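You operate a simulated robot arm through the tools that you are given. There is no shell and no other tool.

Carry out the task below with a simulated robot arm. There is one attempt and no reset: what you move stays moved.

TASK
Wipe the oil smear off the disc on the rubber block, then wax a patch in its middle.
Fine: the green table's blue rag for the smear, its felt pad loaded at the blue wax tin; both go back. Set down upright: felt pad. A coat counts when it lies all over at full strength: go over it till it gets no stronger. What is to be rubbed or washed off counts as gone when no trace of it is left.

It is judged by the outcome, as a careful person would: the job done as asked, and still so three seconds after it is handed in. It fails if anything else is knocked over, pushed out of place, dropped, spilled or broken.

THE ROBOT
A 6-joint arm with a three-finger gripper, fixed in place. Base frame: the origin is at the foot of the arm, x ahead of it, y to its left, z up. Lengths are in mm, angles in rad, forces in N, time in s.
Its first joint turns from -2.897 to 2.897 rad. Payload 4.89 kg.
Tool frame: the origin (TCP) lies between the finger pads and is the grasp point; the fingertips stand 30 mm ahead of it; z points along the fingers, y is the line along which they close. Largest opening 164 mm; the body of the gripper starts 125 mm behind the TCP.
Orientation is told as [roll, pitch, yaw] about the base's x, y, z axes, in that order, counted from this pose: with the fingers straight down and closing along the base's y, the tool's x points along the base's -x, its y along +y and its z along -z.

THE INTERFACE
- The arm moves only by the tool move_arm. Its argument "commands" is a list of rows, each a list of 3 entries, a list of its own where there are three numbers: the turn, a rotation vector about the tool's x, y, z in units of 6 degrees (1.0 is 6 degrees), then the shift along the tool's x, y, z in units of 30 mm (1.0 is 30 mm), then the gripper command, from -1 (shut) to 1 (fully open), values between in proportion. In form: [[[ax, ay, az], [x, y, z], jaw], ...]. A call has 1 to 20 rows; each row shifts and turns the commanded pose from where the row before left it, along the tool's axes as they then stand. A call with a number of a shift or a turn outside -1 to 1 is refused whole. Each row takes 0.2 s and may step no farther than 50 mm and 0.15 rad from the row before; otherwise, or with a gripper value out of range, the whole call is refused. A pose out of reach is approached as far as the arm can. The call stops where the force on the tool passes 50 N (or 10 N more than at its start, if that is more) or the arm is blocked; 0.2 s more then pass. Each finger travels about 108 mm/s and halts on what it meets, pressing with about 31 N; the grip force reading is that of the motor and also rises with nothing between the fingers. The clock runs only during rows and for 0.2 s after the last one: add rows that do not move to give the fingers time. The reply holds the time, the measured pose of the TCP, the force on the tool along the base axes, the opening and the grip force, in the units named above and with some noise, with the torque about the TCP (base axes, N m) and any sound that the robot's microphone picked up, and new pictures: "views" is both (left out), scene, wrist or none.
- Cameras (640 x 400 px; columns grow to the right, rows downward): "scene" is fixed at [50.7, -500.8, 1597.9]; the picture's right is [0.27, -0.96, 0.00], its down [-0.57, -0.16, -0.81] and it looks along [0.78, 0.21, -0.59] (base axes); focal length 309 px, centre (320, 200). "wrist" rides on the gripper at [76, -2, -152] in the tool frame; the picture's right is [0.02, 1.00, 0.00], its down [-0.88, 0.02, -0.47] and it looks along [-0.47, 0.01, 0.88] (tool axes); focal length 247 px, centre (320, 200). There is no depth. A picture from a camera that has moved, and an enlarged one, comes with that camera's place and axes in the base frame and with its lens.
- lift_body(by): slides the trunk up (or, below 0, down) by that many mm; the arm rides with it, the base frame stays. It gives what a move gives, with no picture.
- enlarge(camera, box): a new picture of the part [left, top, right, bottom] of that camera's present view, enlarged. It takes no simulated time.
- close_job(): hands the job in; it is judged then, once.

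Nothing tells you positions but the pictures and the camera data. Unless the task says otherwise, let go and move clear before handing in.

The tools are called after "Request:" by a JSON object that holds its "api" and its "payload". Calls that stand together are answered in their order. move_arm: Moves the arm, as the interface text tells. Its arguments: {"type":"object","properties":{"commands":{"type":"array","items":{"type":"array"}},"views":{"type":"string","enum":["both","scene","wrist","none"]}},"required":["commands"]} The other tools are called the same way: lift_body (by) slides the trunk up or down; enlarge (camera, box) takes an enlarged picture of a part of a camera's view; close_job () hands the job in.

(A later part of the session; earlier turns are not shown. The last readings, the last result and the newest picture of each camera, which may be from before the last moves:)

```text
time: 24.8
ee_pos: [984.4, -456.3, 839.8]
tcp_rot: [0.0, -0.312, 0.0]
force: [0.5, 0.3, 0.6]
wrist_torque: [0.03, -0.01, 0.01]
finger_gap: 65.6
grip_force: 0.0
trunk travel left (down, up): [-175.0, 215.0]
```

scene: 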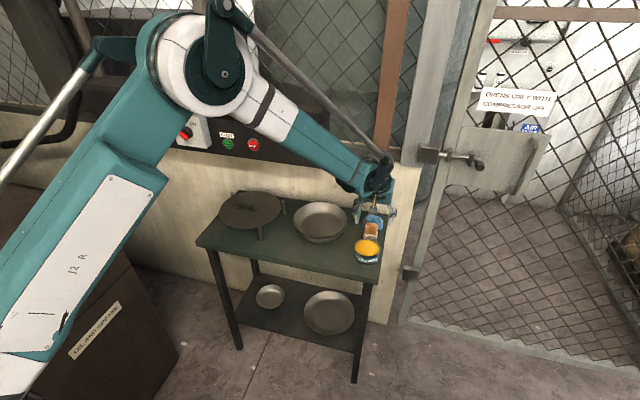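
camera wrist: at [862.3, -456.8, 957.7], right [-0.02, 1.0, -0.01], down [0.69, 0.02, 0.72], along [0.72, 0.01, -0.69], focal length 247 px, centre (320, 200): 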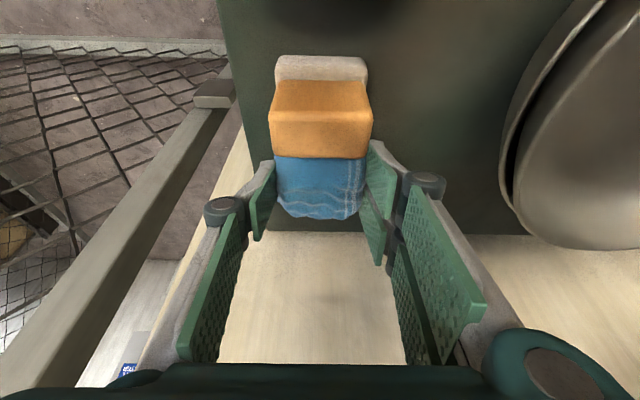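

Request:
{"api": "move_arm", "payload": {"commands": [[[0, 0, 0], [0, 0, 0], -0.3], [[0, 0, 0], [0, 0, 0], -0.4], [[0, 0, 0], [0, 0, 0], -0.4]], "views": "wrist"}}

Request:
{"api": "enlarge", "payload": {"camera": "wrist", "box": [200, 40, 440, 230]}}

```text
time: 25.6
ee_pos: [983.3, -457.0, 839.8]
tcp_rot: [0.0, -0.313, 0.0]
force: [-0.3, 2.0, 0.1]
wrist_torque: [-0.03, 0.0, 0.02]
finger_gap: 59.3
grip_force: 31.2
trunk travel left (down, up): [-175.0, 215.0]
camera wrist: at [862.8, -458.0, 960.0], right [-0.02, 1.0, -0.01], down [0.69, 0.02, 0.72], along [0.72, 0.01, -0.69], focal length 247 px, centre (320, 200)
```

wrist: 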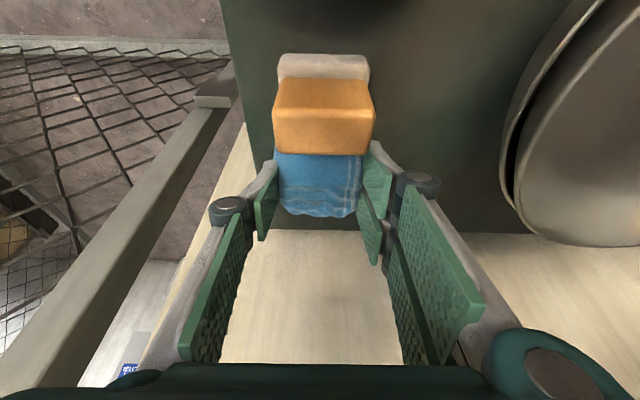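

```text
2.11 times, centred on (320, 135) of wrist
camera zoom: at [862.8, -458.0, 960.0], right [-0.02, 1.0, -0.01], down [0.69, 0.02, 0.72], along [0.72, 0.01, -0.69], focal length 520 px, centre (320, 337)
```

zoom: 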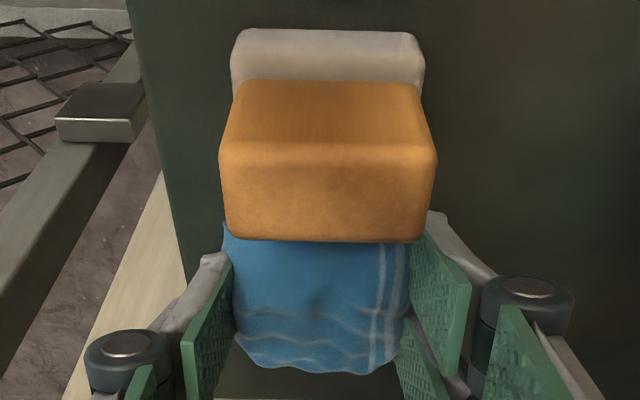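

The rag is now held at a 59 mm gap with 31 N, low down. I'll lift 10 mm and check.

Request:
{"api": "move_arm", "payload": {"commands": [[[0, 0, 0], [-0.05, 0, -0.16], -0.5], [[0, 0, 0], [-0.05, 0, -0.16], -0.5], [[0, 0, 0], [0, 0, 0], -0.5]], "views": "none"}}

```text
time: 26.4
ee_pos: [983.8, -455.8, 848.1]
tcp_rot: [0.001, -0.315, 0.0]
force: [0.4, -0.6, -0.2]
wrist_torque: [0.01, -0.02, 0.01]
finger_gap: 59.1
grip_force: 31.2
trunk travel left (down, up): [-175.0, 215.0]
```

Still held at 59 mm. I'll continue lifting to a safe height.

Request:
{"api": "move_arm", "payload": {"commands": [[[0, 0, 0], [-0.1, 0, -0.32], -0.5], [[0, 0, 0], [-0.15, 0, -0.48], -0.5], [[0, 0, 0], [-0.2, 0, -0.64], -0.5], [[0, 0, 0], [-0.2, 0, -0.64], -0.5], [[0, 0, 0], [-0.2, 0, -0.64], -0.5], [[0, 0, 0], [0, 0, 0], -0.5]], "views": "both"}}

Request:
{"api": "enlarge", "payload": {"camera": "wrist", "box": [200, 20, 440, 250]}}

Request:
{"api": "enlarge", "payload": {"camera": "scene", "box": [330, 140, 420, 270]}}

```text
time: 27.8
ee_pos: [983.2, -455.8, 935.5]
tcp_rot: [0.001, -0.314, 0.001]
force: [-0.4, 0.9, 0.6]
wrist_torque: [-0.02, 0.0, -0.02]
finger_gap: 59.1
grip_force: 30.9
trunk travel left (down, up): [-175.0, 215.0]
camera wrist: at [861.8, -457.7, 1056.1], right [-0.02, 1.0, -0.01], down [0.69, 0.02, 0.72], along [0.72, 0.01, -0.69], focal length 247 px, centre (320, 200)
```

scene: 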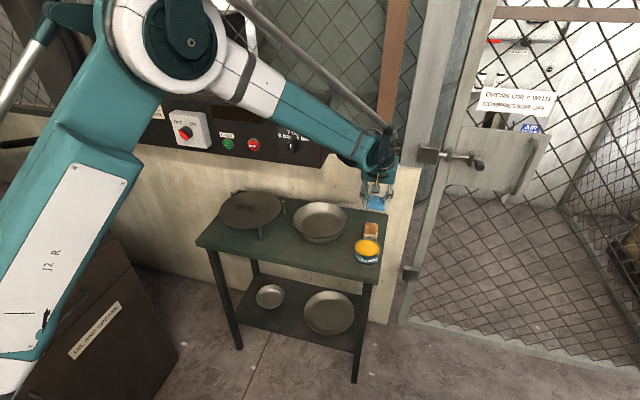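
wrist: 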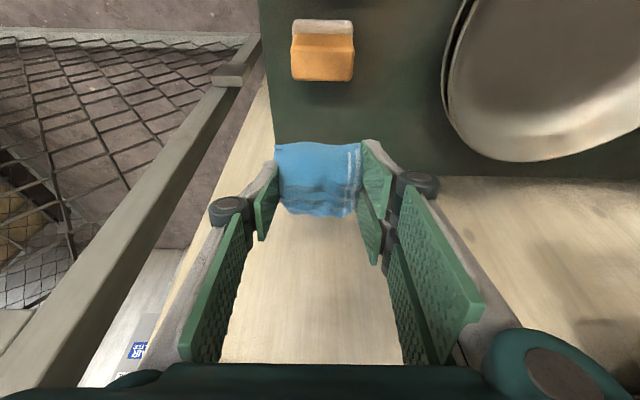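

```text
1.74 times, centred on (320, 135) of wrist
camera zoom: at [861.8, -457.7, 1056.1], right [-0.02, 1.0, -0.01], down [0.69, 0.02, 0.72], along [0.72, 0.01, -0.69], focal length 430 px, centre (320, 313)
```

zoom: 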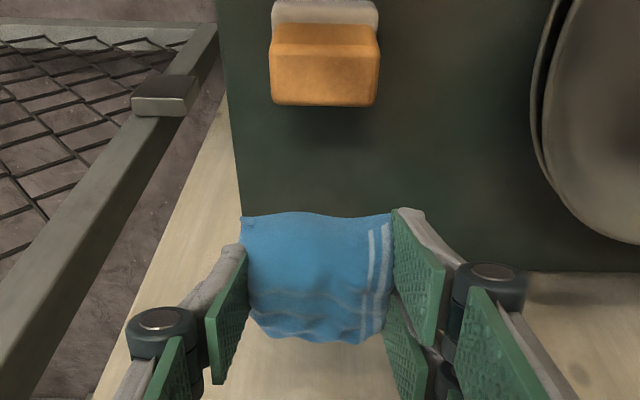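

```text
3.08 times, centred on (375, 205) of scene
camera zoom: at [50.7, -500.8, 1597.9], right [0.27, -0.96, 0.0], down [-0.57, -0.16, -0.81], along [0.78, 0.21, -0.59], focal length 951 px, centre (151, 185)
```

zoom: 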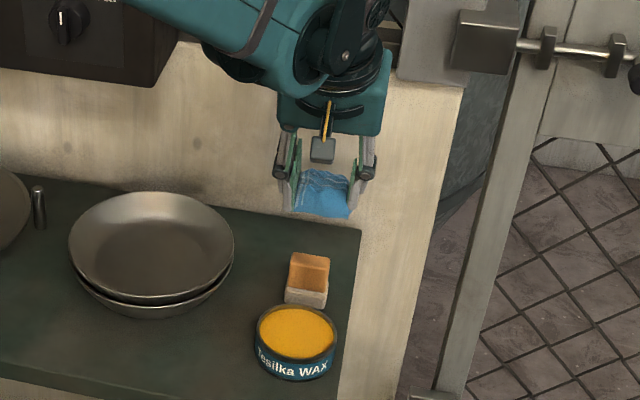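

The rag is securely held (released position to remember: TCP [983.5, -456, 839.8], tilt 18°). I'll retract and carry it over to the disc.

Request:
{"api": "move_arm", "payload": {"commands": [[[0, 0, 0], [0.718, 0, -0.443], -0.5], [[0, 0, 0], [0.718, 0, -0.443], -0.5], [[0, 0, 0], [0.718, 0, -0.443], -0.5], [[0, 0, 0], [0.718, 0, -0.443], -0.5], [[0, 0, 0], [0.718, 0, -0.443], -0.5], [[0, 0, 0], [0, 0.97, 0], -0.5], [[0, 0, 0], [0, 0.97, 0], -0.5], [[0, 0, 0], [0, 0.97, 0], -0.5], [[0, 0, 0], [0, 0.97, 0], -0.5], [[0, 0, 0], [0, 0.97, 0], -0.5], [[0, 0, 0], [0, 0.97, 0], -0.5], [[0, 0, 0], [0, 0.97, 0], -0.5], [[0, 0, 0], [0, 0.97, 0], -0.5], [[0, 0, 0], [0, 0.97, 0], -0.5], [[0, 0, 0], [0, 0.97, 0], -0.5], [[0, 0, 0], [0, 0.97, 0], -0.5], [[0, 0, 0], [0, 0.97, 0], -0.5], [[0, 0, 0], [0, 0.97, 0], -0.5], [[0, 0, 0], [0, 0.97, 0], -0.5], [[0, 0, 0], [0, 0, 0], -0.5]]}}

Request:
{"api": "enlarge", "payload": {"camera": "wrist", "box": [200, 40, 440, 250]}}

Request:
{"api": "enlarge", "payload": {"camera": "scene", "box": [180, 120, 330, 250]}}

```text
time: 32.0
ee_pos: [861.1, -46.9, 963.7]
tcp_rot: [0.001, -0.315, 0.0]
force: [0.4, -1.3, -0.7]
wrist_torque: [0.04, -0.01, 0.01]
finger_gap: 58.7
grip_force: 30.8
trunk travel left (down, up): [-175.0, 215.0]
camera wrist: at [739.0, -49.8, 1084.9], right [-0.02, 1.0, -0.01], down [0.69, 0.02, 0.72], along [0.72, 0.01, -0.69], focal length 247 px, centre (320, 200)
```

scene: 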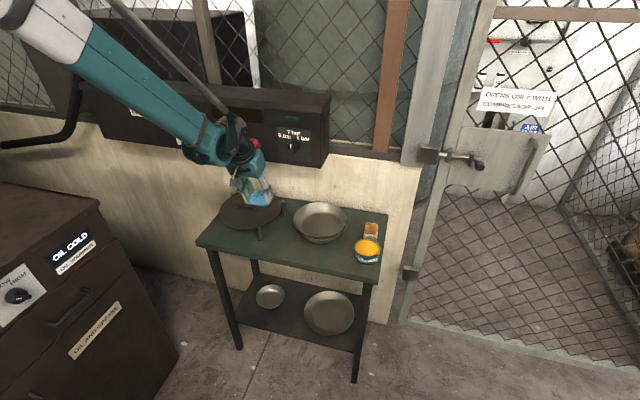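
wrist: 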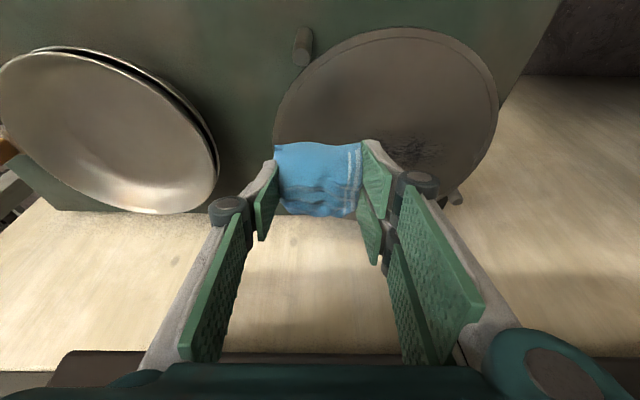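

```text
1.90 times, centred on (320, 145) of wrist
camera zoom: at [739.0, -49.8, 1084.9], right [-0.02, 1.0, -0.01], down [0.69, 0.02, 0.72], along [0.72, 0.01, -0.69], focal length 470 px, centre (320, 305)
```

zoom: 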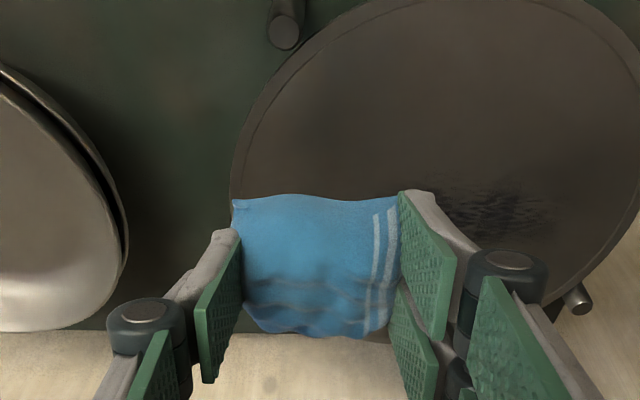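

```text
3.08 times, centred on (255, 185) of scene
camera zoom: at [50.7, -500.8, 1597.9], right [0.27, -0.96, 0.0], down [-0.57, -0.16, -0.81], along [0.78, 0.21, -0.59], focal length 951 px, centre (520, 246)
```

zoom: 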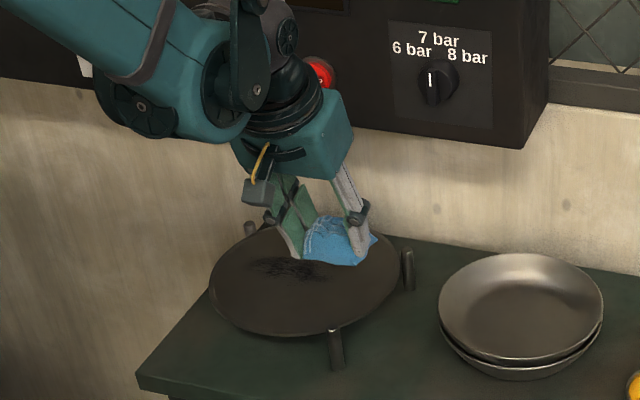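

The smear lies about x 867–925, y -27–110. I'll bring the rag over it, about 20–30 mm above the disc.

Request:
{"api": "move_arm", "payload": {"commands": [[[0, 0, 0], [-0.127, 0.733, 0.337], -0.5], [[0, 0, 0], [-0.127, 0.733, 0.337], -0.5], [[0, 0, 0], [-0.127, 0.733, 0.337], -0.5], [[0, 0, 0], [-0.127, 0.733, 0.337], -0.5], [[0, 0, 0], [0, 0, 0], -0.5]]}}

Request:
{"api": "enlarge", "payload": {"camera": "scene", "box": [180, 120, 330, 250]}}

Request:
{"api": "enlarge", "payload": {"camera": "wrist", "box": [180, 20, 440, 250]}}

```text
time: 33.2
ee_pos: [887.7, 40.0, 928.8]
tcp_rot: [0.001, -0.313, 0.0]
force: [0.5, 0.1, -0.2]
wrist_torque: [0.0, 0.04, 0.0]
finger_gap: 58.9
grip_force: 31.2
trunk travel left (down, up): [-175.0, 215.0]
camera wrist: at [766.7, 37.8, 1050.9], right [-0.02, 1.0, -0.01], down [0.69, 0.02, 0.72], along [0.72, 0.01, -0.69], focal length 247 px, centre (320, 200)
```

scene: 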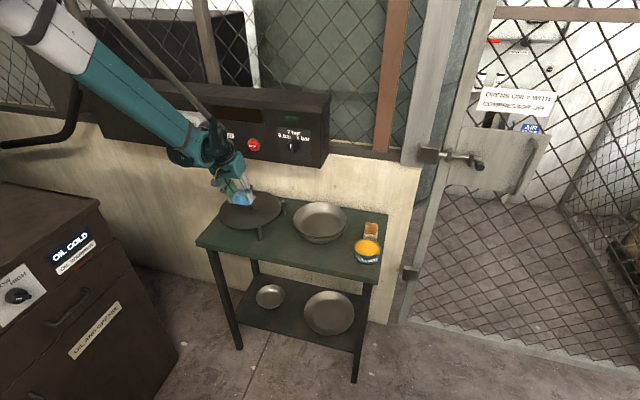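
wrist: 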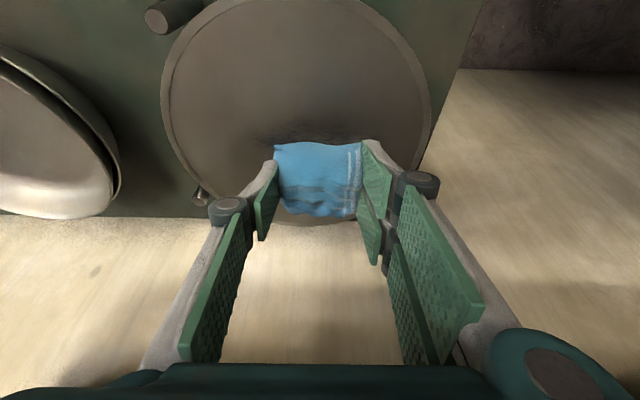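

```text
3.08 times, centred on (255, 185) of scene
camera zoom: at [50.7, -500.8, 1597.9], right [0.27, -0.96, 0.0], down [-0.57, -0.16, -0.81], along [0.78, 0.21, -0.59], focal length 951 px, centre (520, 246)
```

zoom: 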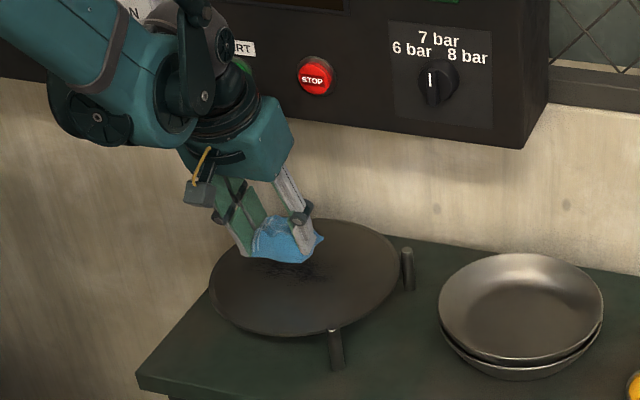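

```text
1.74 times, centred on (310, 135) of wrist
camera zoom: at [766.7, 37.8, 1050.9], right [-0.02, 1.0, -0.01], down [0.69, 0.02, 0.72], along [0.72, 0.01, -0.69], focal length 430 px, centre (337, 313)
```

zoom: 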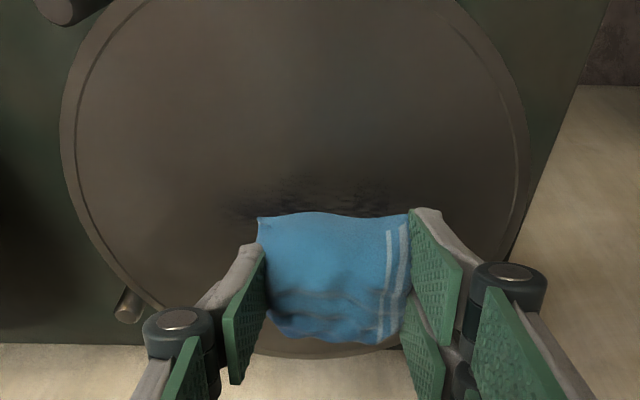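

Request:
{"api": "move_arm", "payload": {"commands": [[[0, 0, 0], [0.0515, 0, 0.1585], -0.5], [[0, 0, 0], [0.0515, 0, 0.1585], -0.5], [[0, 0, 0], [0.0515, 0, 0.1585], -0.5], [[0, 0, 0], [0, 0, 0], -0.5]], "views": "none"}}

Request:
{"api": "move_arm", "payload": {"commands": [[[0, 0, 0], [0.0309, 0, 0.0951], -0.5], [[0, 0, 0], [0, 0, 0], -0.5]], "views": "none"}}

Request:
{"api": "move_arm", "payload": {"commands": [[[0, 0, 0], [0.0309, 0, 0.0951], -0.5], [[0, 0, 0], [0, 0, 0], -0.5]], "views": "none"}}

```text
time: 34.2
ee_pos: [886.8, 39.7, 915.6]
tcp_rot: [0.0, -0.313, 0.0]
force: [-0.5, 0.2, -0.2]
wrist_torque: [0.02, 0.0, -0.02]
finger_gap: 58.9
grip_force: 30.6
trunk travel left (down, up): [-175.0, 215.0]
```

```text
time: 34.8
ee_pos: [887.4, 39.8, 912.1]
tcp_rot: [0.0, -0.314, 0.001]
force: [-0.4, -0.2, -0.7]
wrist_torque: [-0.01, 0.0, 0.0]
finger_gap: 59.1
grip_force: 31.6
trunk travel left (down, up): [-175.0, 215.0]
```

```text
time: 35.4
ee_pos: [887.2, 40.4, 909.3]
tcp_rot: [0.0, -0.315, 0.001]
force: [0.3, -0.9, -1.0]
wrist_torque: [0.02, 0.01, 0.04]
finger_gap: 59.0
grip_force: 30.8
trunk travel left (down, up): [-175.0, 215.0]
```

Request:
{"api": "move_arm", "payload": {"commands": [[[0, 0, 0], [0.0309, 0, 0.0951], -0.5], [[0, 0, 0], [0, 0, 0], -0.5]], "views": "none"}}

Request:
{"api": "move_arm", "payload": {"commands": [[[0, 0, 0], [0.0309, 0, 0.0951], -0.5], [[0, 0, 0], [0, 0, 0], -0.5]], "views": "none"}}

Request:
{"api": "move_arm", "payload": {"commands": [[[0, 0, 0], [0.0309, 0, 0.0951], -0.5], [[0, 0, 0], [0, 0, 0], -0.5]], "views": "none"}}

```text
time: 36.0
ee_pos: [886.6, 40.0, 907.8]
tcp_rot: [0.0, -0.314, -0.001]
force: [0.2, -0.6, -1.4]
wrist_torque: [-0.02, 0.01, -0.02]
finger_gap: 59.2
grip_force: 31.4
trunk travel left (down, up): [-175.0, 215.0]
```

```text
time: 36.6
ee_pos: [887.4, 39.8, 904.6]
tcp_rot: [0.0, -0.314, -0.001]
force: [0.7, -0.1, -0.6]
wrist_torque: [0.02, -0.01, -0.01]
finger_gap: 58.9
grip_force: 31.3
trunk travel left (down, up): [-175.0, 215.0]
```

```text
time: 37.2
ee_pos: [887.5, 40.1, 900.9]
tcp_rot: [0.0, -0.314, 0.0]
force: [0.7, -0.1, -0.7]
wrist_torque: [0.0, -0.01, 0.01]
finger_gap: 58.9
grip_force: 30.8
trunk travel left (down, up): [-175.0, 215.0]
```

Request:
{"api": "move_arm", "payload": {"commands": [[[0, 0, 0], [0.0206, 0, 0.0634], -0.5], [[0, 0, 0], [0, 0, 0], -0.5]], "views": "none"}}

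Request:
{"api": "enlarge", "payload": {"camera": "scene", "box": [200, 160, 300, 250]}}

Request:
{"api": "enlarge", "payload": {"camera": "wrist", "box": [180, 20, 440, 250]}}

```text
time: 37.8
ee_pos: [887.9, 40.0, 897.2]
tcp_rot: [0.0, -0.313, 0.001]
force: [0.0, 0.6, -0.3]
wrist_torque: [-0.01, -0.05, -0.02]
finger_gap: 58.9
grip_force: 31.6
trunk travel left (down, up): [-175.0, 215.0]
```

```text
4.44 times, centred on (250, 205) of scene
camera zoom: at [50.7, -500.8, 1597.9], right [0.27, -0.96, 0.0], down [-0.57, -0.16, -0.81], along [0.78, 0.21, -0.59], focal length 1374 px, centre (631, 178)
```

zoom: 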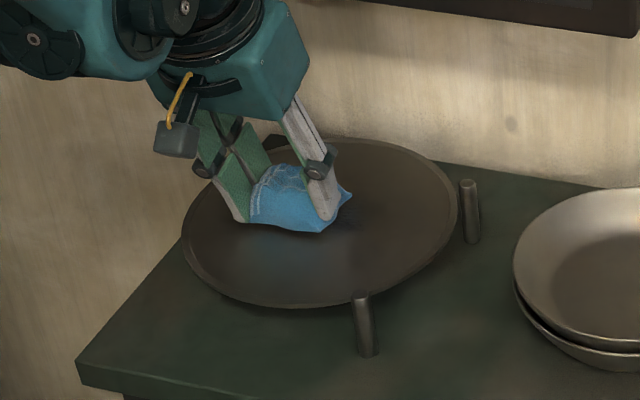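

```text
1.74 times, centred on (310, 135) of wrist
camera zoom: at [766.0, 37.8, 1019.3], right [-0.02, 1.0, -0.01], down [0.69, 0.02, 0.72], along [0.72, 0.01, -0.69], focal length 430 px, centre (337, 313)
```

zoom: 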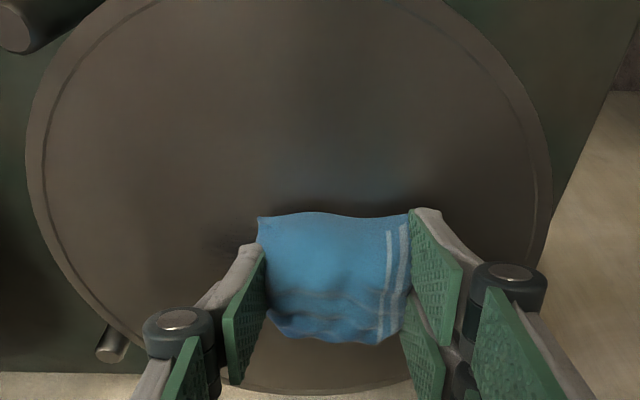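

Request:
{"api": "move_arm", "payload": {"commands": [[[0, 0, 0], [0.0206, 0, 0.0634], -0.5], [[0, 0, 0], [0, 0, 0], -0.5]], "views": "none"}}

Request:
{"api": "move_arm", "payload": {"commands": [[[0, 0, 0], [0.0206, 0, 0.0634], -0.5], [[0, 0, 0], [0, 0, 0], -0.5]], "views": "none"}}

```text
time: 38.4
ee_pos: [887.4, 40.7, 896.4]
tcp_rot: [0.001, -0.312, 0.001]
force: [0.2, 0.7, 0.1]
wrist_torque: [0.03, 0.0, 0.03]
finger_gap: 59.2
grip_force: 31.2
trunk travel left (down, up): [-175.0, 215.0]
```

```text
time: 39.0
ee_pos: [887.0, 40.8, 893.8]
tcp_rot: [-0.001, -0.314, 0.001]
force: [0.0, 0.1, 0.0]
wrist_torque: [-0.02, -0.04, 0.01]
finger_gap: 58.8
grip_force: 31.2
trunk travel left (down, up): [-175.0, 215.0]
```

Request:
{"api": "move_arm", "payload": {"commands": [[[0, 0, 0], [0.0206, 0, 0.0634], -0.5], [[0, 0, 0], [0, 0, 0], -0.5]], "views": "none"}}

Request:
{"api": "move_arm", "payload": {"commands": [[[0, 0, 0], [0.0206, 0, 0.0634], -0.5], [[0, 0, 0], [0, 0, 0], -0.5]], "views": "none"}}

Request:
{"api": "move_arm", "payload": {"commands": [[[0, 0, 0], [0.0155, 0, 0.0475], -0.5], [[0, 0, 0], [0, 0, 0], -0.5]], "views": "none"}}

```text
time: 39.6
ee_pos: [887.5, 39.9, 891.8]
tcp_rot: [0.0, -0.313, -0.001]
force: [0.2, -0.1, -1.5]
wrist_torque: [0.01, -0.01, -0.01]
finger_gap: 59.0
grip_force: 31.4
trunk travel left (down, up): [-175.0, 215.0]
```

```text
time: 40.2
ee_pos: [886.6, 40.1, 891.0]
tcp_rot: [-0.001, -0.315, 0.0]
force: [3.6, 0.9, 21.0]
wrist_torque: [-0.04, -0.3, -0.01]
finger_gap: 59.0
grip_force: 31.0
trunk travel left (down, up): [-175.0, 215.0]
```

```text
time: 40.8
ee_pos: [886.5, 40.5, 890.3]
tcp_rot: [0.0, -0.315, 0.0]
force: [8.8, 0.0, 38.2]
wrist_torque: [0.04, -0.61, 0.03]
finger_gap: 59.2
grip_force: 30.8
trunk travel left (down, up): [-175.0, 215.0]
```

Contact at TCP z≈891.5, so the disc top is near z=852. I'll ease off to about 13 N and make the first stroke towards -y, watching the forces.

Request:
{"api": "move_arm", "payload": {"commands": [[[0, 0, 0], [-0.0227, 0, -0.0697], -0.5], [[0, 0, 0], [0, -0.3, 0], -0.5], [[0, 0, 0], [0, -0.5, 0], -0.5], [[0, 0, 0], [0, -0.5, 0], -0.5]], "views": "none"}}

```text
time: 41.8
ee_pos: [886.8, 0.3, 890.9]
tcp_rot: [0.001, -0.314, 0.001]
force: [-0.3, 1.3, -0.6]
wrist_torque: [-0.1, 0.01, -0.01]
finger_gap: 58.8
grip_force: 30.7
trunk travel left (down, up): [-175.0, 215.0]
```

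Request:
{"api": "move_arm", "payload": {"commands": [[[0, 0, 0], [0.0103, 0, 0.0317], -0.5], [[0, 0, 0], [0, 0, 0], -0.5]], "views": "none"}}

Request:
{"api": "move_arm", "payload": {"commands": [[[0, 0, 0], [0.0103, 0, 0.0317], -0.5], [[0, 0, 0], [0, 0, 0], -0.5]], "views": "wrist"}}

Request:
{"api": "enlarge", "payload": {"camera": "wrist", "box": [180, 20, 440, 250]}}

Request:
{"api": "enlarge", "payload": {"camera": "scene", "box": [200, 160, 300, 250]}}

```text
time: 42.4
ee_pos: [886.8, 1.3, 890.8]
tcp_rot: [0.0, -0.314, 0.002]
force: [-0.3, -3.8, 7.9]
wrist_torque: [-0.05, -0.08, -0.06]
finger_gap: 59.0
grip_force: 31.2
trunk travel left (down, up): [-175.0, 215.0]
```

```text
time: 43.0
ee_pos: [886.7, 1.2, 889.9]
tcp_rot: [0.0, -0.315, 0.001]
force: [2.6, -1.6, 24.1]
wrist_torque: [0.04, -0.29, 0.0]
finger_gap: 59.1
grip_force: 31.4
trunk travel left (down, up): [-175.0, 215.0]
camera wrist: at [765.9, -1.9, 1011.3], right [-0.02, 1.0, -0.01], down [0.69, 0.02, 0.72], along [0.72, 0.01, -0.69], focal length 247 px, centre (320, 200)
```

wrist: 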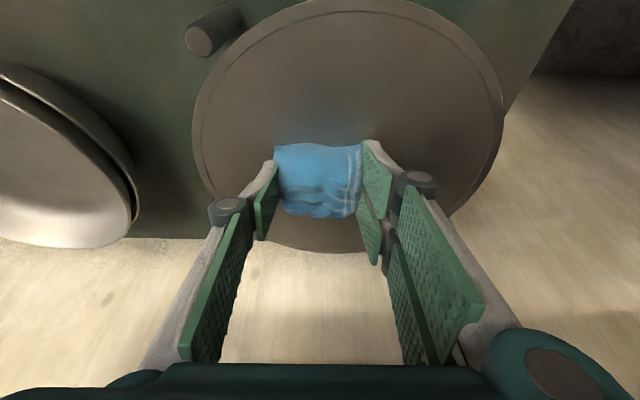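

```text
1.74 times, centred on (310, 135) of wrist
camera zoom: at [765.9, -1.9, 1011.3], right [-0.02, 1.0, -0.01], down [0.69, 0.02, 0.72], along [0.72, 0.01, -0.69], focal length 430 px, centre (337, 313)
```

zoom: 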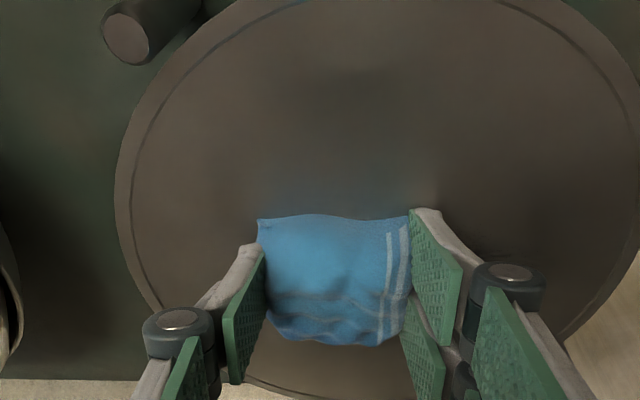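

```text
4.44 times, centred on (250, 205) of scene
camera zoom: at [50.7, -500.8, 1597.9], right [0.27, -0.96, 0.0], down [-0.57, -0.16, -0.81], along [0.78, 0.21, -0.59], focal length 1374 px, centre (631, 178)
```

zoom: 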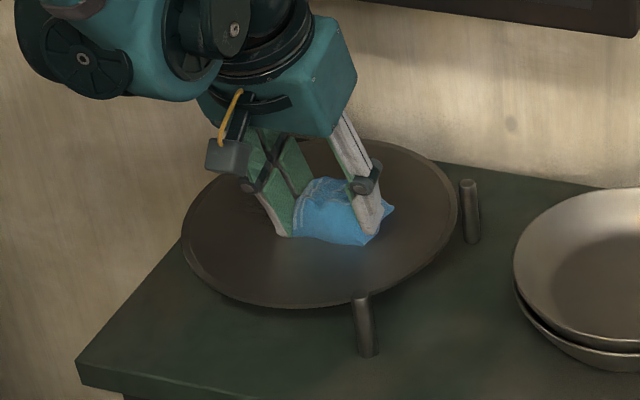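

Force 24 N now; I'll ease slightly and sweep across the whole smear, first along the far half.

Request:
{"api": "move_arm", "payload": {"commands": [[[0, 0, 0], [-0.006, 0, -0.019], -0.5], [[0, 0, 0], [0, -0.5, 0], -0.5], [[0, 0, 0], [0, -0.5, 0], -0.5], [[0, 0, 0], [0, 0.533, 0], -0.5], [[0, 0, 0], [0, 0.533, 0], -0.5], [[0, 0, 0], [0, 0.533, 0], -0.5], [[0, 0, 0], [0, 0.533, 0], -0.5], [[0, 0, 0], [0, 0.533, 0], -0.5], [[0, 0, 0], [0, 0.533, 0], -0.5], [[0, 0, 0], [0, 0.533, 0], -0.5], [[0, 0, 0], [0, 0.533, 0], -0.5], [[0, 0, 0], [0, 0, 0], -0.5]], "views": "wrist"}}

Request:
{"api": "enlarge", "payload": {"camera": "scene", "box": [200, 160, 300, 250]}}

```text
time: 45.6
ee_pos: [887.5, 99.1, 890.2]
tcp_rot: [-0.001, -0.315, 0.0]
force: [0.2, -0.7, 6.1]
wrist_torque: [-0.07, -0.1, -0.04]
finger_gap: 59.0
grip_force: 30.9
trunk travel left (down, up): [-175.0, 215.0]
camera wrist: at [766.3, 96.5, 1011.4], right [-0.02, 1.0, -0.01], down [0.69, 0.02, 0.72], along [0.72, 0.01, -0.69], focal length 247 px, centre (320, 200)
```

wrist: 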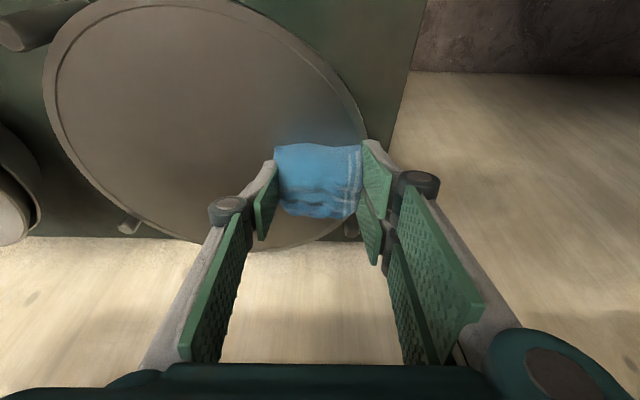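

```text
4.44 times, centred on (250, 205) of scene
camera zoom: at [50.7, -500.8, 1597.9], right [0.27, -0.96, 0.0], down [-0.57, -0.16, -0.81], along [0.78, 0.21, -0.59], focal length 1374 px, centre (631, 178)
```

zoom: 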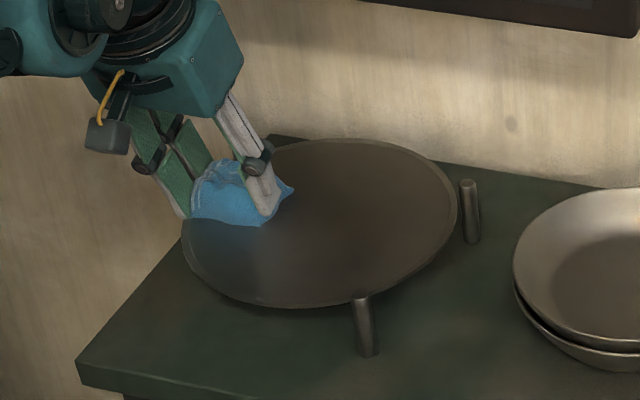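

Request:
{"api": "enlarge", "payload": {"camera": "wrist", "box": [40, 0, 380, 260]}}

```text
1.54 times, centred on (210, 130) of wrist
camera zoom: at [766.3, 96.5, 1011.4], right [-0.02, 1.0, -0.01], down [0.69, 0.02, 0.72], along [0.72, 0.01, -0.69], focal length 380 px, centre (489, 308)
```

zoom: 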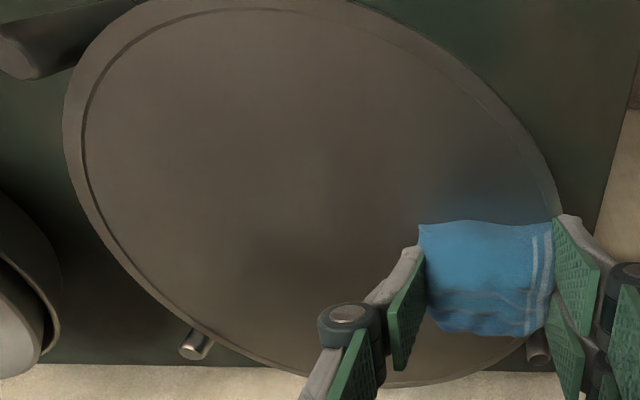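

The visible part looks clean. I'll make two more overlapping passes (farther and nearer in x) to leave no trace.

Request:
{"api": "move_arm", "payload": {"commands": [[[0, 0, 0], [-0.313, -0.2, 0.116], -0.5], [[0, 0, 0], [-0.159, -0.5, 0.052], -0.5], [[0, 0, 0], [0, -0.533, 0], -0.5], [[0, 0, 0], [0, -0.533, 0], -0.5], [[0, 0, 0], [0, -0.533, 0], -0.5], [[0, 0, 0], [0, -0.533, 0], -0.5], [[0, 0, 0], [0, -0.533, 0], -0.5], [[0, 0, 0], [0, -0.533, 0], -0.5], [[0, 0, 0], [0, 0, 0], -0.5]], "views": "none"}}

```text
time: 47.6
ee_pos: [901.4, -18.0, 890.3]
tcp_rot: [-0.001, -0.315, 0.001]
force: [0.0, 10.6, 27.1]
wrist_torque: [0.75, -0.01, 0.01]
finger_gap: 59.1
grip_force: 30.9
trunk travel left (down, up): [-175.0, 215.0]
```

Request:
{"api": "move_arm", "payload": {"commands": [[[0, 0, 0], [0.42, 0.1, -0.164], -0.5], [[0, 0, 0], [0.428, 0.2, -0.139], -0.5], [[0, 0, 0], [0, 0.533, 0], -0.5], [[0, 0, 0], [0, 0.533, 0], -0.5], [[0, 0, 0], [0, 0.533, 0], -0.5], [[0, 0, 0], [0, 0.533, 0], -0.5], [[0, 0, 0], [0, 0.533, 0], -0.5], [[0, 0, 0], [0, 0.533, 0], -0.5], [[0, 0, 0], [0, 0.533, 0], -0.5], [[0, 0, 0], [0, 0, 0], -0.5]], "views": "none"}}

```text
time: 49.8
ee_pos: [875.2, 103.7, 889.6]
tcp_rot: [-0.002, -0.313, 0.002]
force: [-2.0, 1.0, 6.3]
wrist_torque: [0.04, -0.02, 0.02]
finger_gap: 59.0
grip_force: 31.4
trunk travel left (down, up): [-175.0, 215.0]
```

Request:
{"api": "move_arm", "payload": {"commands": [[[0, 0, 0], [-0.062, 0, -0.19], -0.5], [[0, 0, 0], [0.216, 0.2, -0.684], -0.5], [[0, 0, 0], [0.4, 0.5, -0.684], -0.5], [[0, 0, 0], [0.4, 0.5, -0.684], -0.5], [[0, 0, 0], [0.4, 0.5, -0.684], -0.5], [[0, 0, 0], [0.4, 0.5, -0.684], -0.5], [[0, 0, 0], [0, 0, 0], -0.5]]}}

Request:
{"api": "enlarge", "payload": {"camera": "scene", "box": [210, 180, 290, 245]}}

Request:
{"api": "enlarge", "payload": {"camera": "wrist", "box": [60, 30, 340, 230]}}

```text
time: 51.4
ee_pos: [792.2, 169.3, 976.0]
tcp_rot: [0.001, -0.313, 0.001]
force: [0.1, -0.6, -0.7]
wrist_torque: [0.04, 0.02, 0.0]
finger_gap: 58.9
grip_force: 31.0
trunk travel left (down, up): [-175.0, 215.0]
camera wrist: at [670.3, 166.4, 1097.8], right [-0.02, 1.0, -0.01], down [0.69, 0.02, 0.72], along [0.72, 0.01, -0.69], focal length 247 px, centre (320, 200)
```

scene: 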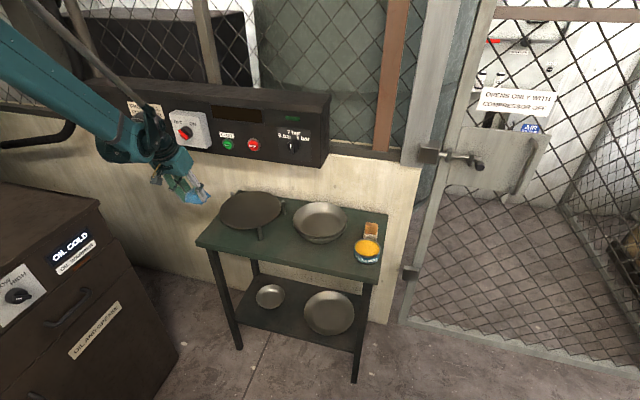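
wrist: 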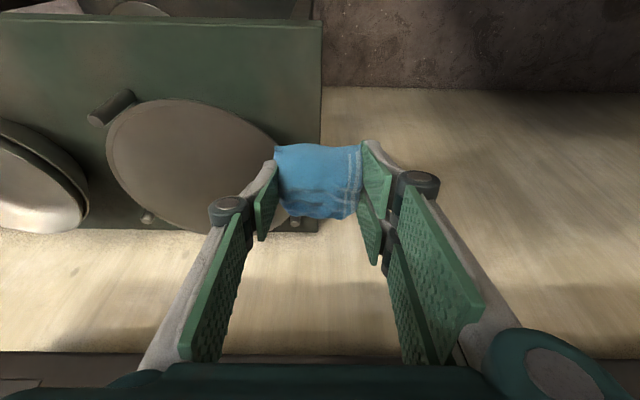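

```text
6.15 times, centred on (250, 212) of scene
camera zoom: at [50.7, -500.8, 1597.9], right [0.27, -0.96, 0.0], down [-0.57, -0.16, -0.81], along [0.78, 0.21, -0.59], focal length 1902 px, centre (751, 123)
```

zoom: 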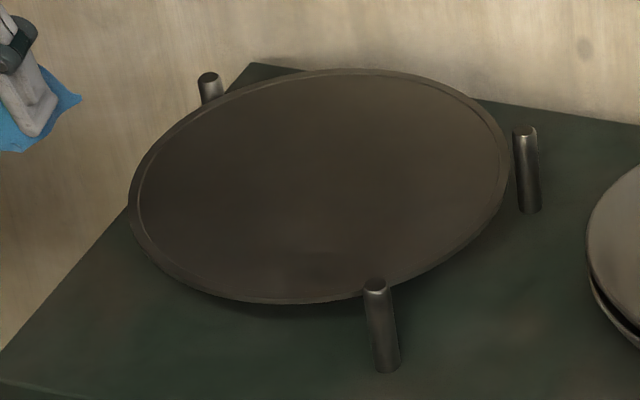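

```text
2.00 times, centred on (200, 130) of wrist
camera zoom: at [670.3, 166.4, 1097.8], right [-0.02, 1.0, -0.01], down [0.69, 0.02, 0.72], along [0.72, 0.01, -0.69], focal length 494 px, centre (560, 340)
```

zoom: 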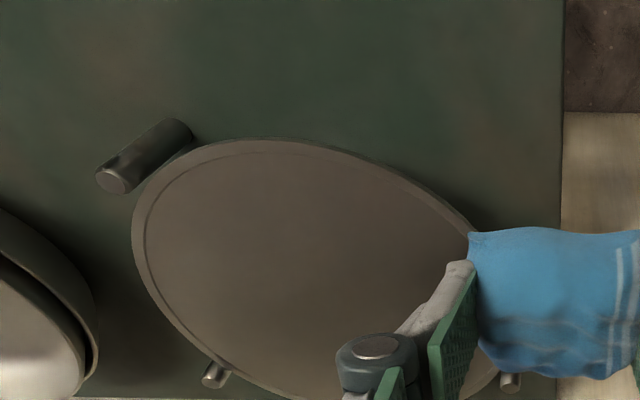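

Request:
{"api": "enlarge", "payload": {"camera": "scene", "box": [224, 188, 284, 222]}}

Request:
{"api": "enlarge", "payload": {"camera": "wrist", "box": [105, 95, 285, 230]}}

```text
10.67 times, centred on (254, 205) of scene
camera zoom: at [50.7, -500.8, 1597.9], right [0.27, -0.96, 0.0], down [-0.57, -0.16, -0.81], along [0.78, 0.21, -0.59], focal length 3297 px, centre (1024, 147)
```

zoom: 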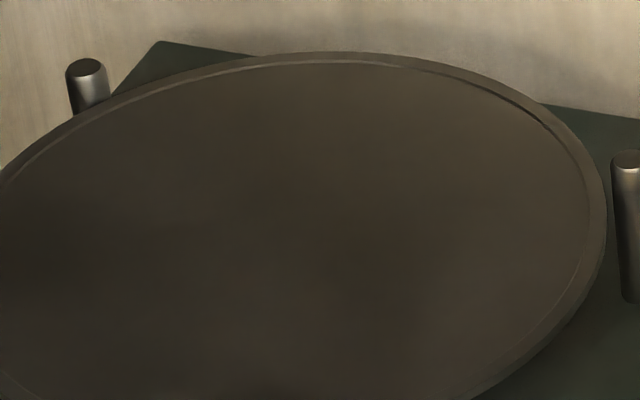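

```text
2.96 times, centred on (195, 162) of wrist
camera zoom: at [670.3, 166.4, 1097.8], right [-0.02, 1.0, -0.01], down [0.69, 0.02, 0.72], along [0.72, 0.01, -0.69], focal length 732 px, centre (690, 311)
```

zoom: 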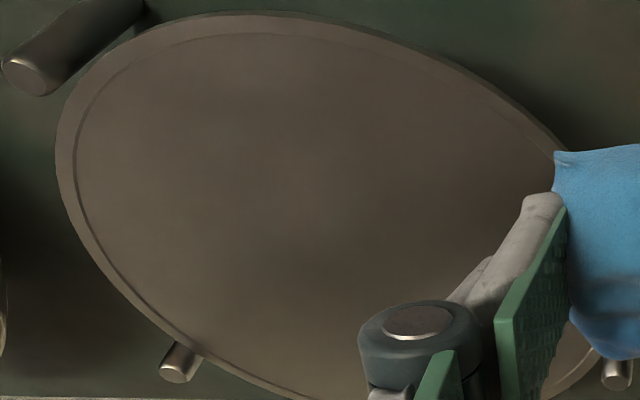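

The disc looks clean from both cameras. I'll carry the rag back to its place.

Request:
{"api": "move_arm", "payload": {"commands": [[[0, 0, 0], [-0.093, -0.947, 0.048], -0.5], [[0, 0, 0], [-0.093, -0.947, 0.048], -0.5], [[0, 0, 0], [-0.093, -0.947, 0.048], -0.5], [[0, 0, 0], [-0.093, -0.947, 0.048], -0.5], [[0, 0, 0], [-0.093, -0.947, 0.048], -0.5], [[0, 0, 0], [-0.093, -0.947, 0.048], -0.5], [[0, 0, 0], [-0.093, -0.947, 0.048], -0.5], [[0, 0, 0], [-0.093, -0.947, 0.048], -0.5], [[0, 0, 0], [-0.093, -0.947, 0.048], -0.5], [[0, 0, 0], [-0.093, -0.947, 0.048], -0.5], [[0, 0, 0], [-0.093, -0.947, 0.048], -0.5], [[0, 0, 0], [-0.093, -0.947, 0.048], -0.5], [[0, 0, 0], [-0.093, -0.947, 0.048], -0.5], [[0, 0, 0], [-0.093, -0.947, 0.048], -0.5], [[0, 0, 0], [-0.093, -0.947, 0.048], -0.5], [[0, 0, 0], [-0.093, -0.947, 0.048], -0.5], [[0, 0, 0], [-0.093, -0.947, 0.048], -0.5], [[0, 0, 0], [-0.093, -0.947, 0.048], -0.5], [[0, 0, 0], [-0.093, -0.947, 0.048], -0.5], [[0, 0, 0], [-0.093, -0.947, 0.048], -0.5]], "views": "wrist"}}

```text
time: 55.6
ee_pos: [852.5, -399.4, 967.7]
tcp_rot: [-0.001, -0.314, -0.001]
force: [-0.9, 1.3, 0.2]
wrist_torque: [-0.08, 0.01, -0.05]
finger_gap: 58.9
grip_force: 30.6
trunk travel left (down, up): [-175.0, 215.0]
camera wrist: at [732.0, -401.6, 1088.6], right [-0.02, 1.0, -0.01], down [0.69, 0.02, 0.72], along [0.72, 0.01, -0.69], focal length 247 px, centre (320, 200)
```

wrist: 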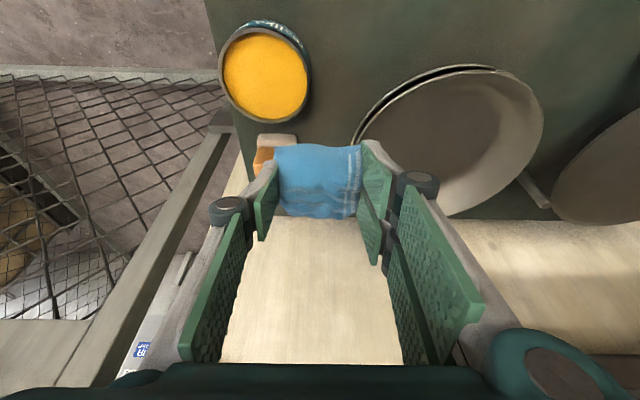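

Request:
{"api": "move_arm", "payload": {"commands": [[[0, 0, 0], [-0.636, -0.314, 0.398], -0.5], [[0, 0, 0], [-0.636, -0.314, 0.398], -0.5], [[0, 0, 0], [-0.636, -0.314, 0.398], -0.5], [[0, 0, 0], [-0.636, -0.314, 0.398], -0.5], [[0, 0, 0], [-0.636, -0.314, 0.398], -0.5], [[0, 0, 0], [-0.636, -0.314, 0.398], -0.5], [[0, 0, 0], [0, 0, 0], -0.5]], "views": "wrist"}}

```text
time: 57.2
ee_pos: [986.9, -457.0, 936.6]
tcp_rot: [0.001, -0.316, 0.001]
force: [0.1, -0.1, 0.3]
wrist_torque: [0.01, 0.03, 0.03]
finger_gap: 59.3
grip_force: 31.0
trunk travel left (down, up): [-175.0, 215.0]
camera wrist: at [864.3, -458.5, 1056.8], right [-0.02, 1.0, -0.01], down [0.69, 0.02, 0.72], along [0.72, 0.01, -0.69], focal length 247 px, centre (320, 200)
```

wrist: 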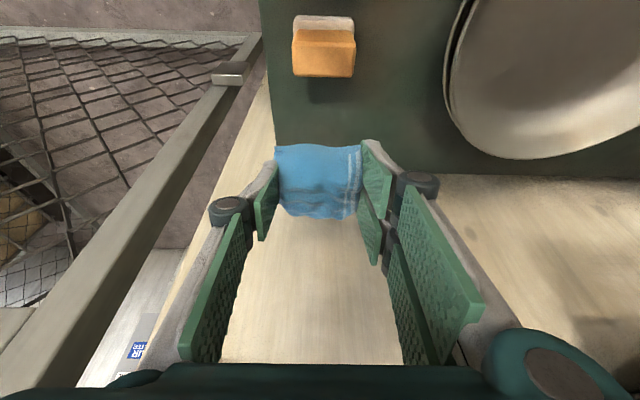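

Request:
{"api": "move_arm", "payload": {"commands": [[[0, 0, 0], [0.213, 0.007, 0.59], -0.5], [[0, 0, 0], [0.213, 0.007, 0.59], -0.5], [[0, 0, 0], [0.213, 0.007, 0.59], -0.5], [[0, 0, 0], [0.213, 0.007, 0.59], -0.5], [[0, 0, 0], [0.213, 0.007, 0.59], -0.5], [[0, 0, 0], [0, 0, 0], -0.5]], "views": "none"}}

Request:
{"api": "move_arm", "payload": {"commands": [[[0, 0, 0], [0.0155, 0, 0.0476], -0.5], [[0, 0, 0], [0, 0, 0], -0.5]], "views": "none"}}

Request:
{"api": "move_arm", "payload": {"commands": [[[0, 0, 0], [0.0155, 0, 0.0476], -0.5], [[0, 0, 0], [0, 0, 0], -0.5]], "views": "wrist"}}

```text
time: 58.6
ee_pos: [982.2, -455.3, 840.7]
tcp_rot: [-0.001, -0.314, -0.001]
force: [0.3, 0.5, -0.1]
wrist_torque: [-0.03, 0.02, 0.0]
finger_gap: 59.1
grip_force: 31.5
trunk travel left (down, up): [-175.0, 215.0]
```

```text
time: 59.2
ee_pos: [981.6, -455.4, 840.3]
tcp_rot: [-0.001, -0.314, -0.001]
force: [-0.6, 1.1, 0.1]
wrist_torque: [0.0, 0.04, 0.05]
finger_gap: 59.0
grip_force: 31.4
trunk travel left (down, up): [-175.0, 215.0]
```

```text
time: 59.8
ee_pos: [981.1, -455.4, 837.8]
tcp_rot: [-0.002, -0.314, 0.0]
force: [-0.5, 0.4, -0.2]
wrist_torque: [0.02, 0.05, -0.02]
finger_gap: 58.9
grip_force: 30.3
trunk travel left (down, up): [-175.0, 215.0]
camera wrist: at [860.5, -457.2, 958.8], right [-0.02, 1.0, -0.01], down [0.69, 0.02, 0.72], along [0.72, 0.01, -0.69], focal length 247 px, centre (320, 200)
```

wrist: 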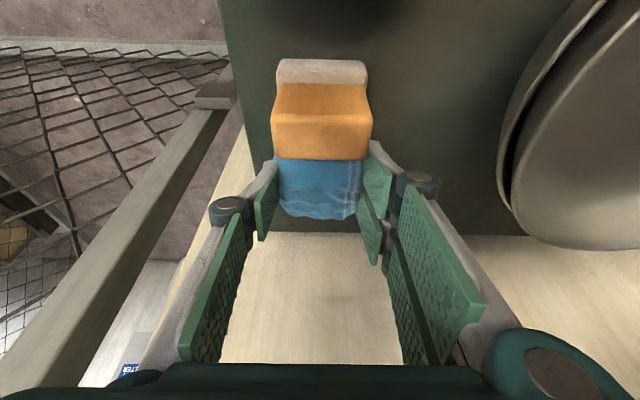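

Request:
{"api": "move_arm", "payload": {"commands": [[[0, 0, 0], [-0.053, -0.02, 0.052], -0.5], [[0, 0, 0], [0, 0, 0], -0.5]], "views": "none"}}

Request:
{"api": "move_arm", "payload": {"commands": [[[0, 0, 0], [0.0103, 0, 0.0317], -0.5], [[0, 0, 0], [0, 0, 0], -0.5]], "views": "none"}}

```text
time: 60.4
ee_pos: [983.0, -455.5, 836.6]
tcp_rot: [0.0, -0.313, 0.0]
force: [-0.7, -0.2, 3.6]
wrist_torque: [0.09, 0.08, 0.08]
finger_gap: 59.2
grip_force: 30.8
trunk travel left (down, up): [-175.0, 215.0]
```

```text
time: 61.0
ee_pos: [983.2, -456.5, 836.7]
tcp_rot: [-0.001, -0.316, 0.0]
force: [2.1, -3.1, 19.4]
wrist_torque: [0.44, 0.11, -0.04]
finger_gap: 59.0
grip_force: 30.8
trunk travel left (down, up): [-175.0, 215.0]
```

The rag is on the table again. I'll ease the pressure and open the jaws.

Request:
{"api": "move_arm", "payload": {"commands": [[[0, 0, 0], [-0.0124, 0, -0.038], -0.5], [[0, 0, 0], [0, 0, 0], -0.25], [[0, 0, 0], [0, 0, 0], 0.0], [[0, 0, 0], [0, 0, 0], 0.3], [[0, 0, 0], [0, 0, 0], 0.3]], "views": "wrist"}}

```text
time: 62.2
ee_pos: [983.7, -454.3, 836.6]
tcp_rot: [-0.001, -0.315, 0.0]
force: [-0.1, 0.3, 0.1]
wrist_torque: [0.0, -0.02, -0.01]
finger_gap: 106.5
grip_force: 0.1
trunk travel left (down, up): [-175.0, 215.0]
camera wrist: at [862.7, -457.5, 958.0], right [-0.02, 1.0, -0.01], down [0.69, 0.02, 0.72], along [0.72, 0.01, -0.69], focal length 247 px, centre (320, 200)
```

wrist: 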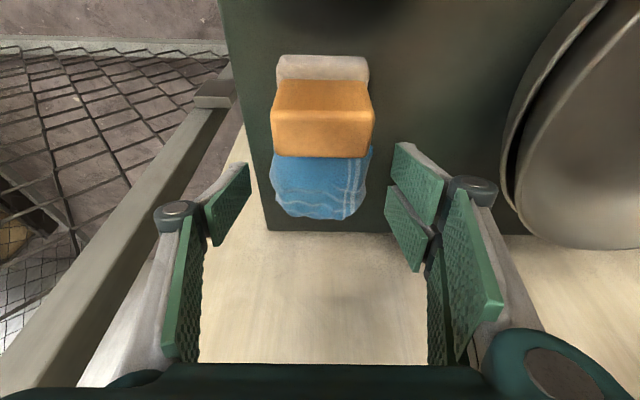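

Request:
{"api": "move_arm", "payload": {"commands": [[[0, 0, 0], [-0.103, 0, -0.317], 0.3], [[0, 0, 0], [-0.206, 0, -0.634], 0.3], [[0, 0, 0], [-0.206, 0, -0.634], 0.3], [[0, 0, 0], [-0.206, 0, -0.634], 0.3], [[0, 0, 0], [-0.206, 0, -0.634], 0.3], [[0, 0, 0], [0, 0, 0], 0.3]]}}

Request:
{"api": "enlarge", "payload": {"camera": "scene", "box": [345, 205, 395, 270]}}

Request:
{"api": "enlarge", "payload": {"camera": "wrist", "box": [250, 0, 390, 160]}}

```text
time: 63.6
ee_pos: [982.6, -454.0, 926.8]
tcp_rot: [-0.001, -0.314, 0.0]
force: [-0.1, -0.3, 1.0]
wrist_torque: [-0.03, -0.01, 0.04]
finger_gap: 106.7
grip_force: 0.1
trunk travel left (down, up): [-175.0, 215.0]
camera wrist: at [862.7, -457.4, 1048.5], right [-0.02, 1.0, -0.01], down [0.69, 0.02, 0.72], along [0.72, 0.01, -0.69], focal length 247 px, centre (320, 200)
```

scene: 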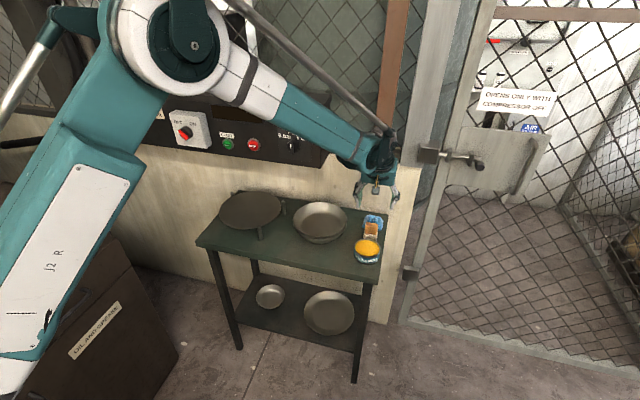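
wrist: 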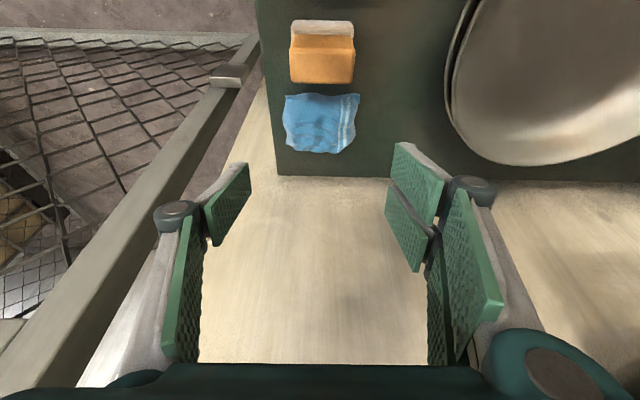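

```text
6.15 times, centred on (370, 238) of scene
camera zoom: at [50.7, -500.8, 1597.9], right [0.27, -0.96, 0.0], down [-0.57, -0.16, -0.81], along [0.78, 0.21, -0.59], focal length 1902 px, centre (12, -31)
```

zoom: 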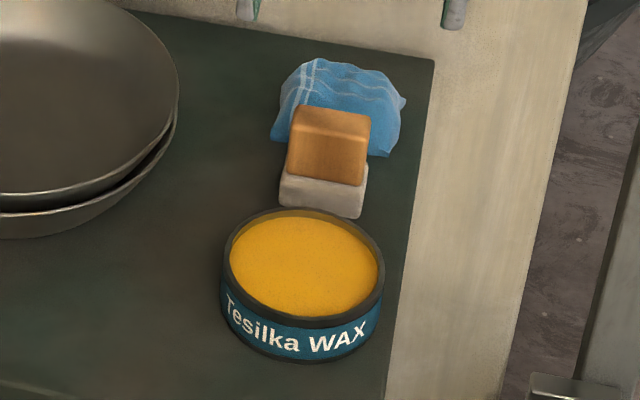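

```text
2.50 times, centred on (320, 80) of wrist
camera zoom: at [862.7, -457.4, 1048.5], right [-0.02, 1.0, -0.01], down [0.69, 0.02, 0.72], along [0.72, 0.01, -0.69], focal length 617 px, centre (320, 500)
```

zoom: 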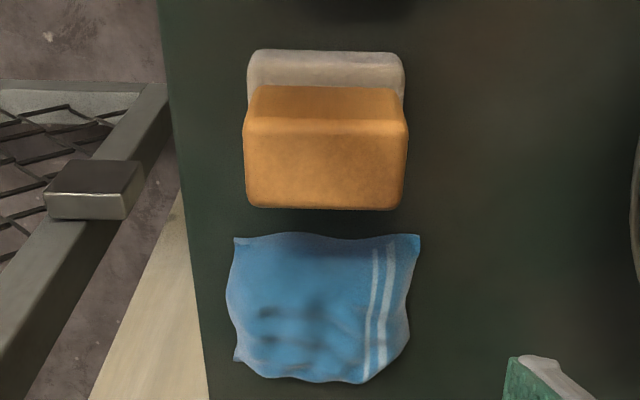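

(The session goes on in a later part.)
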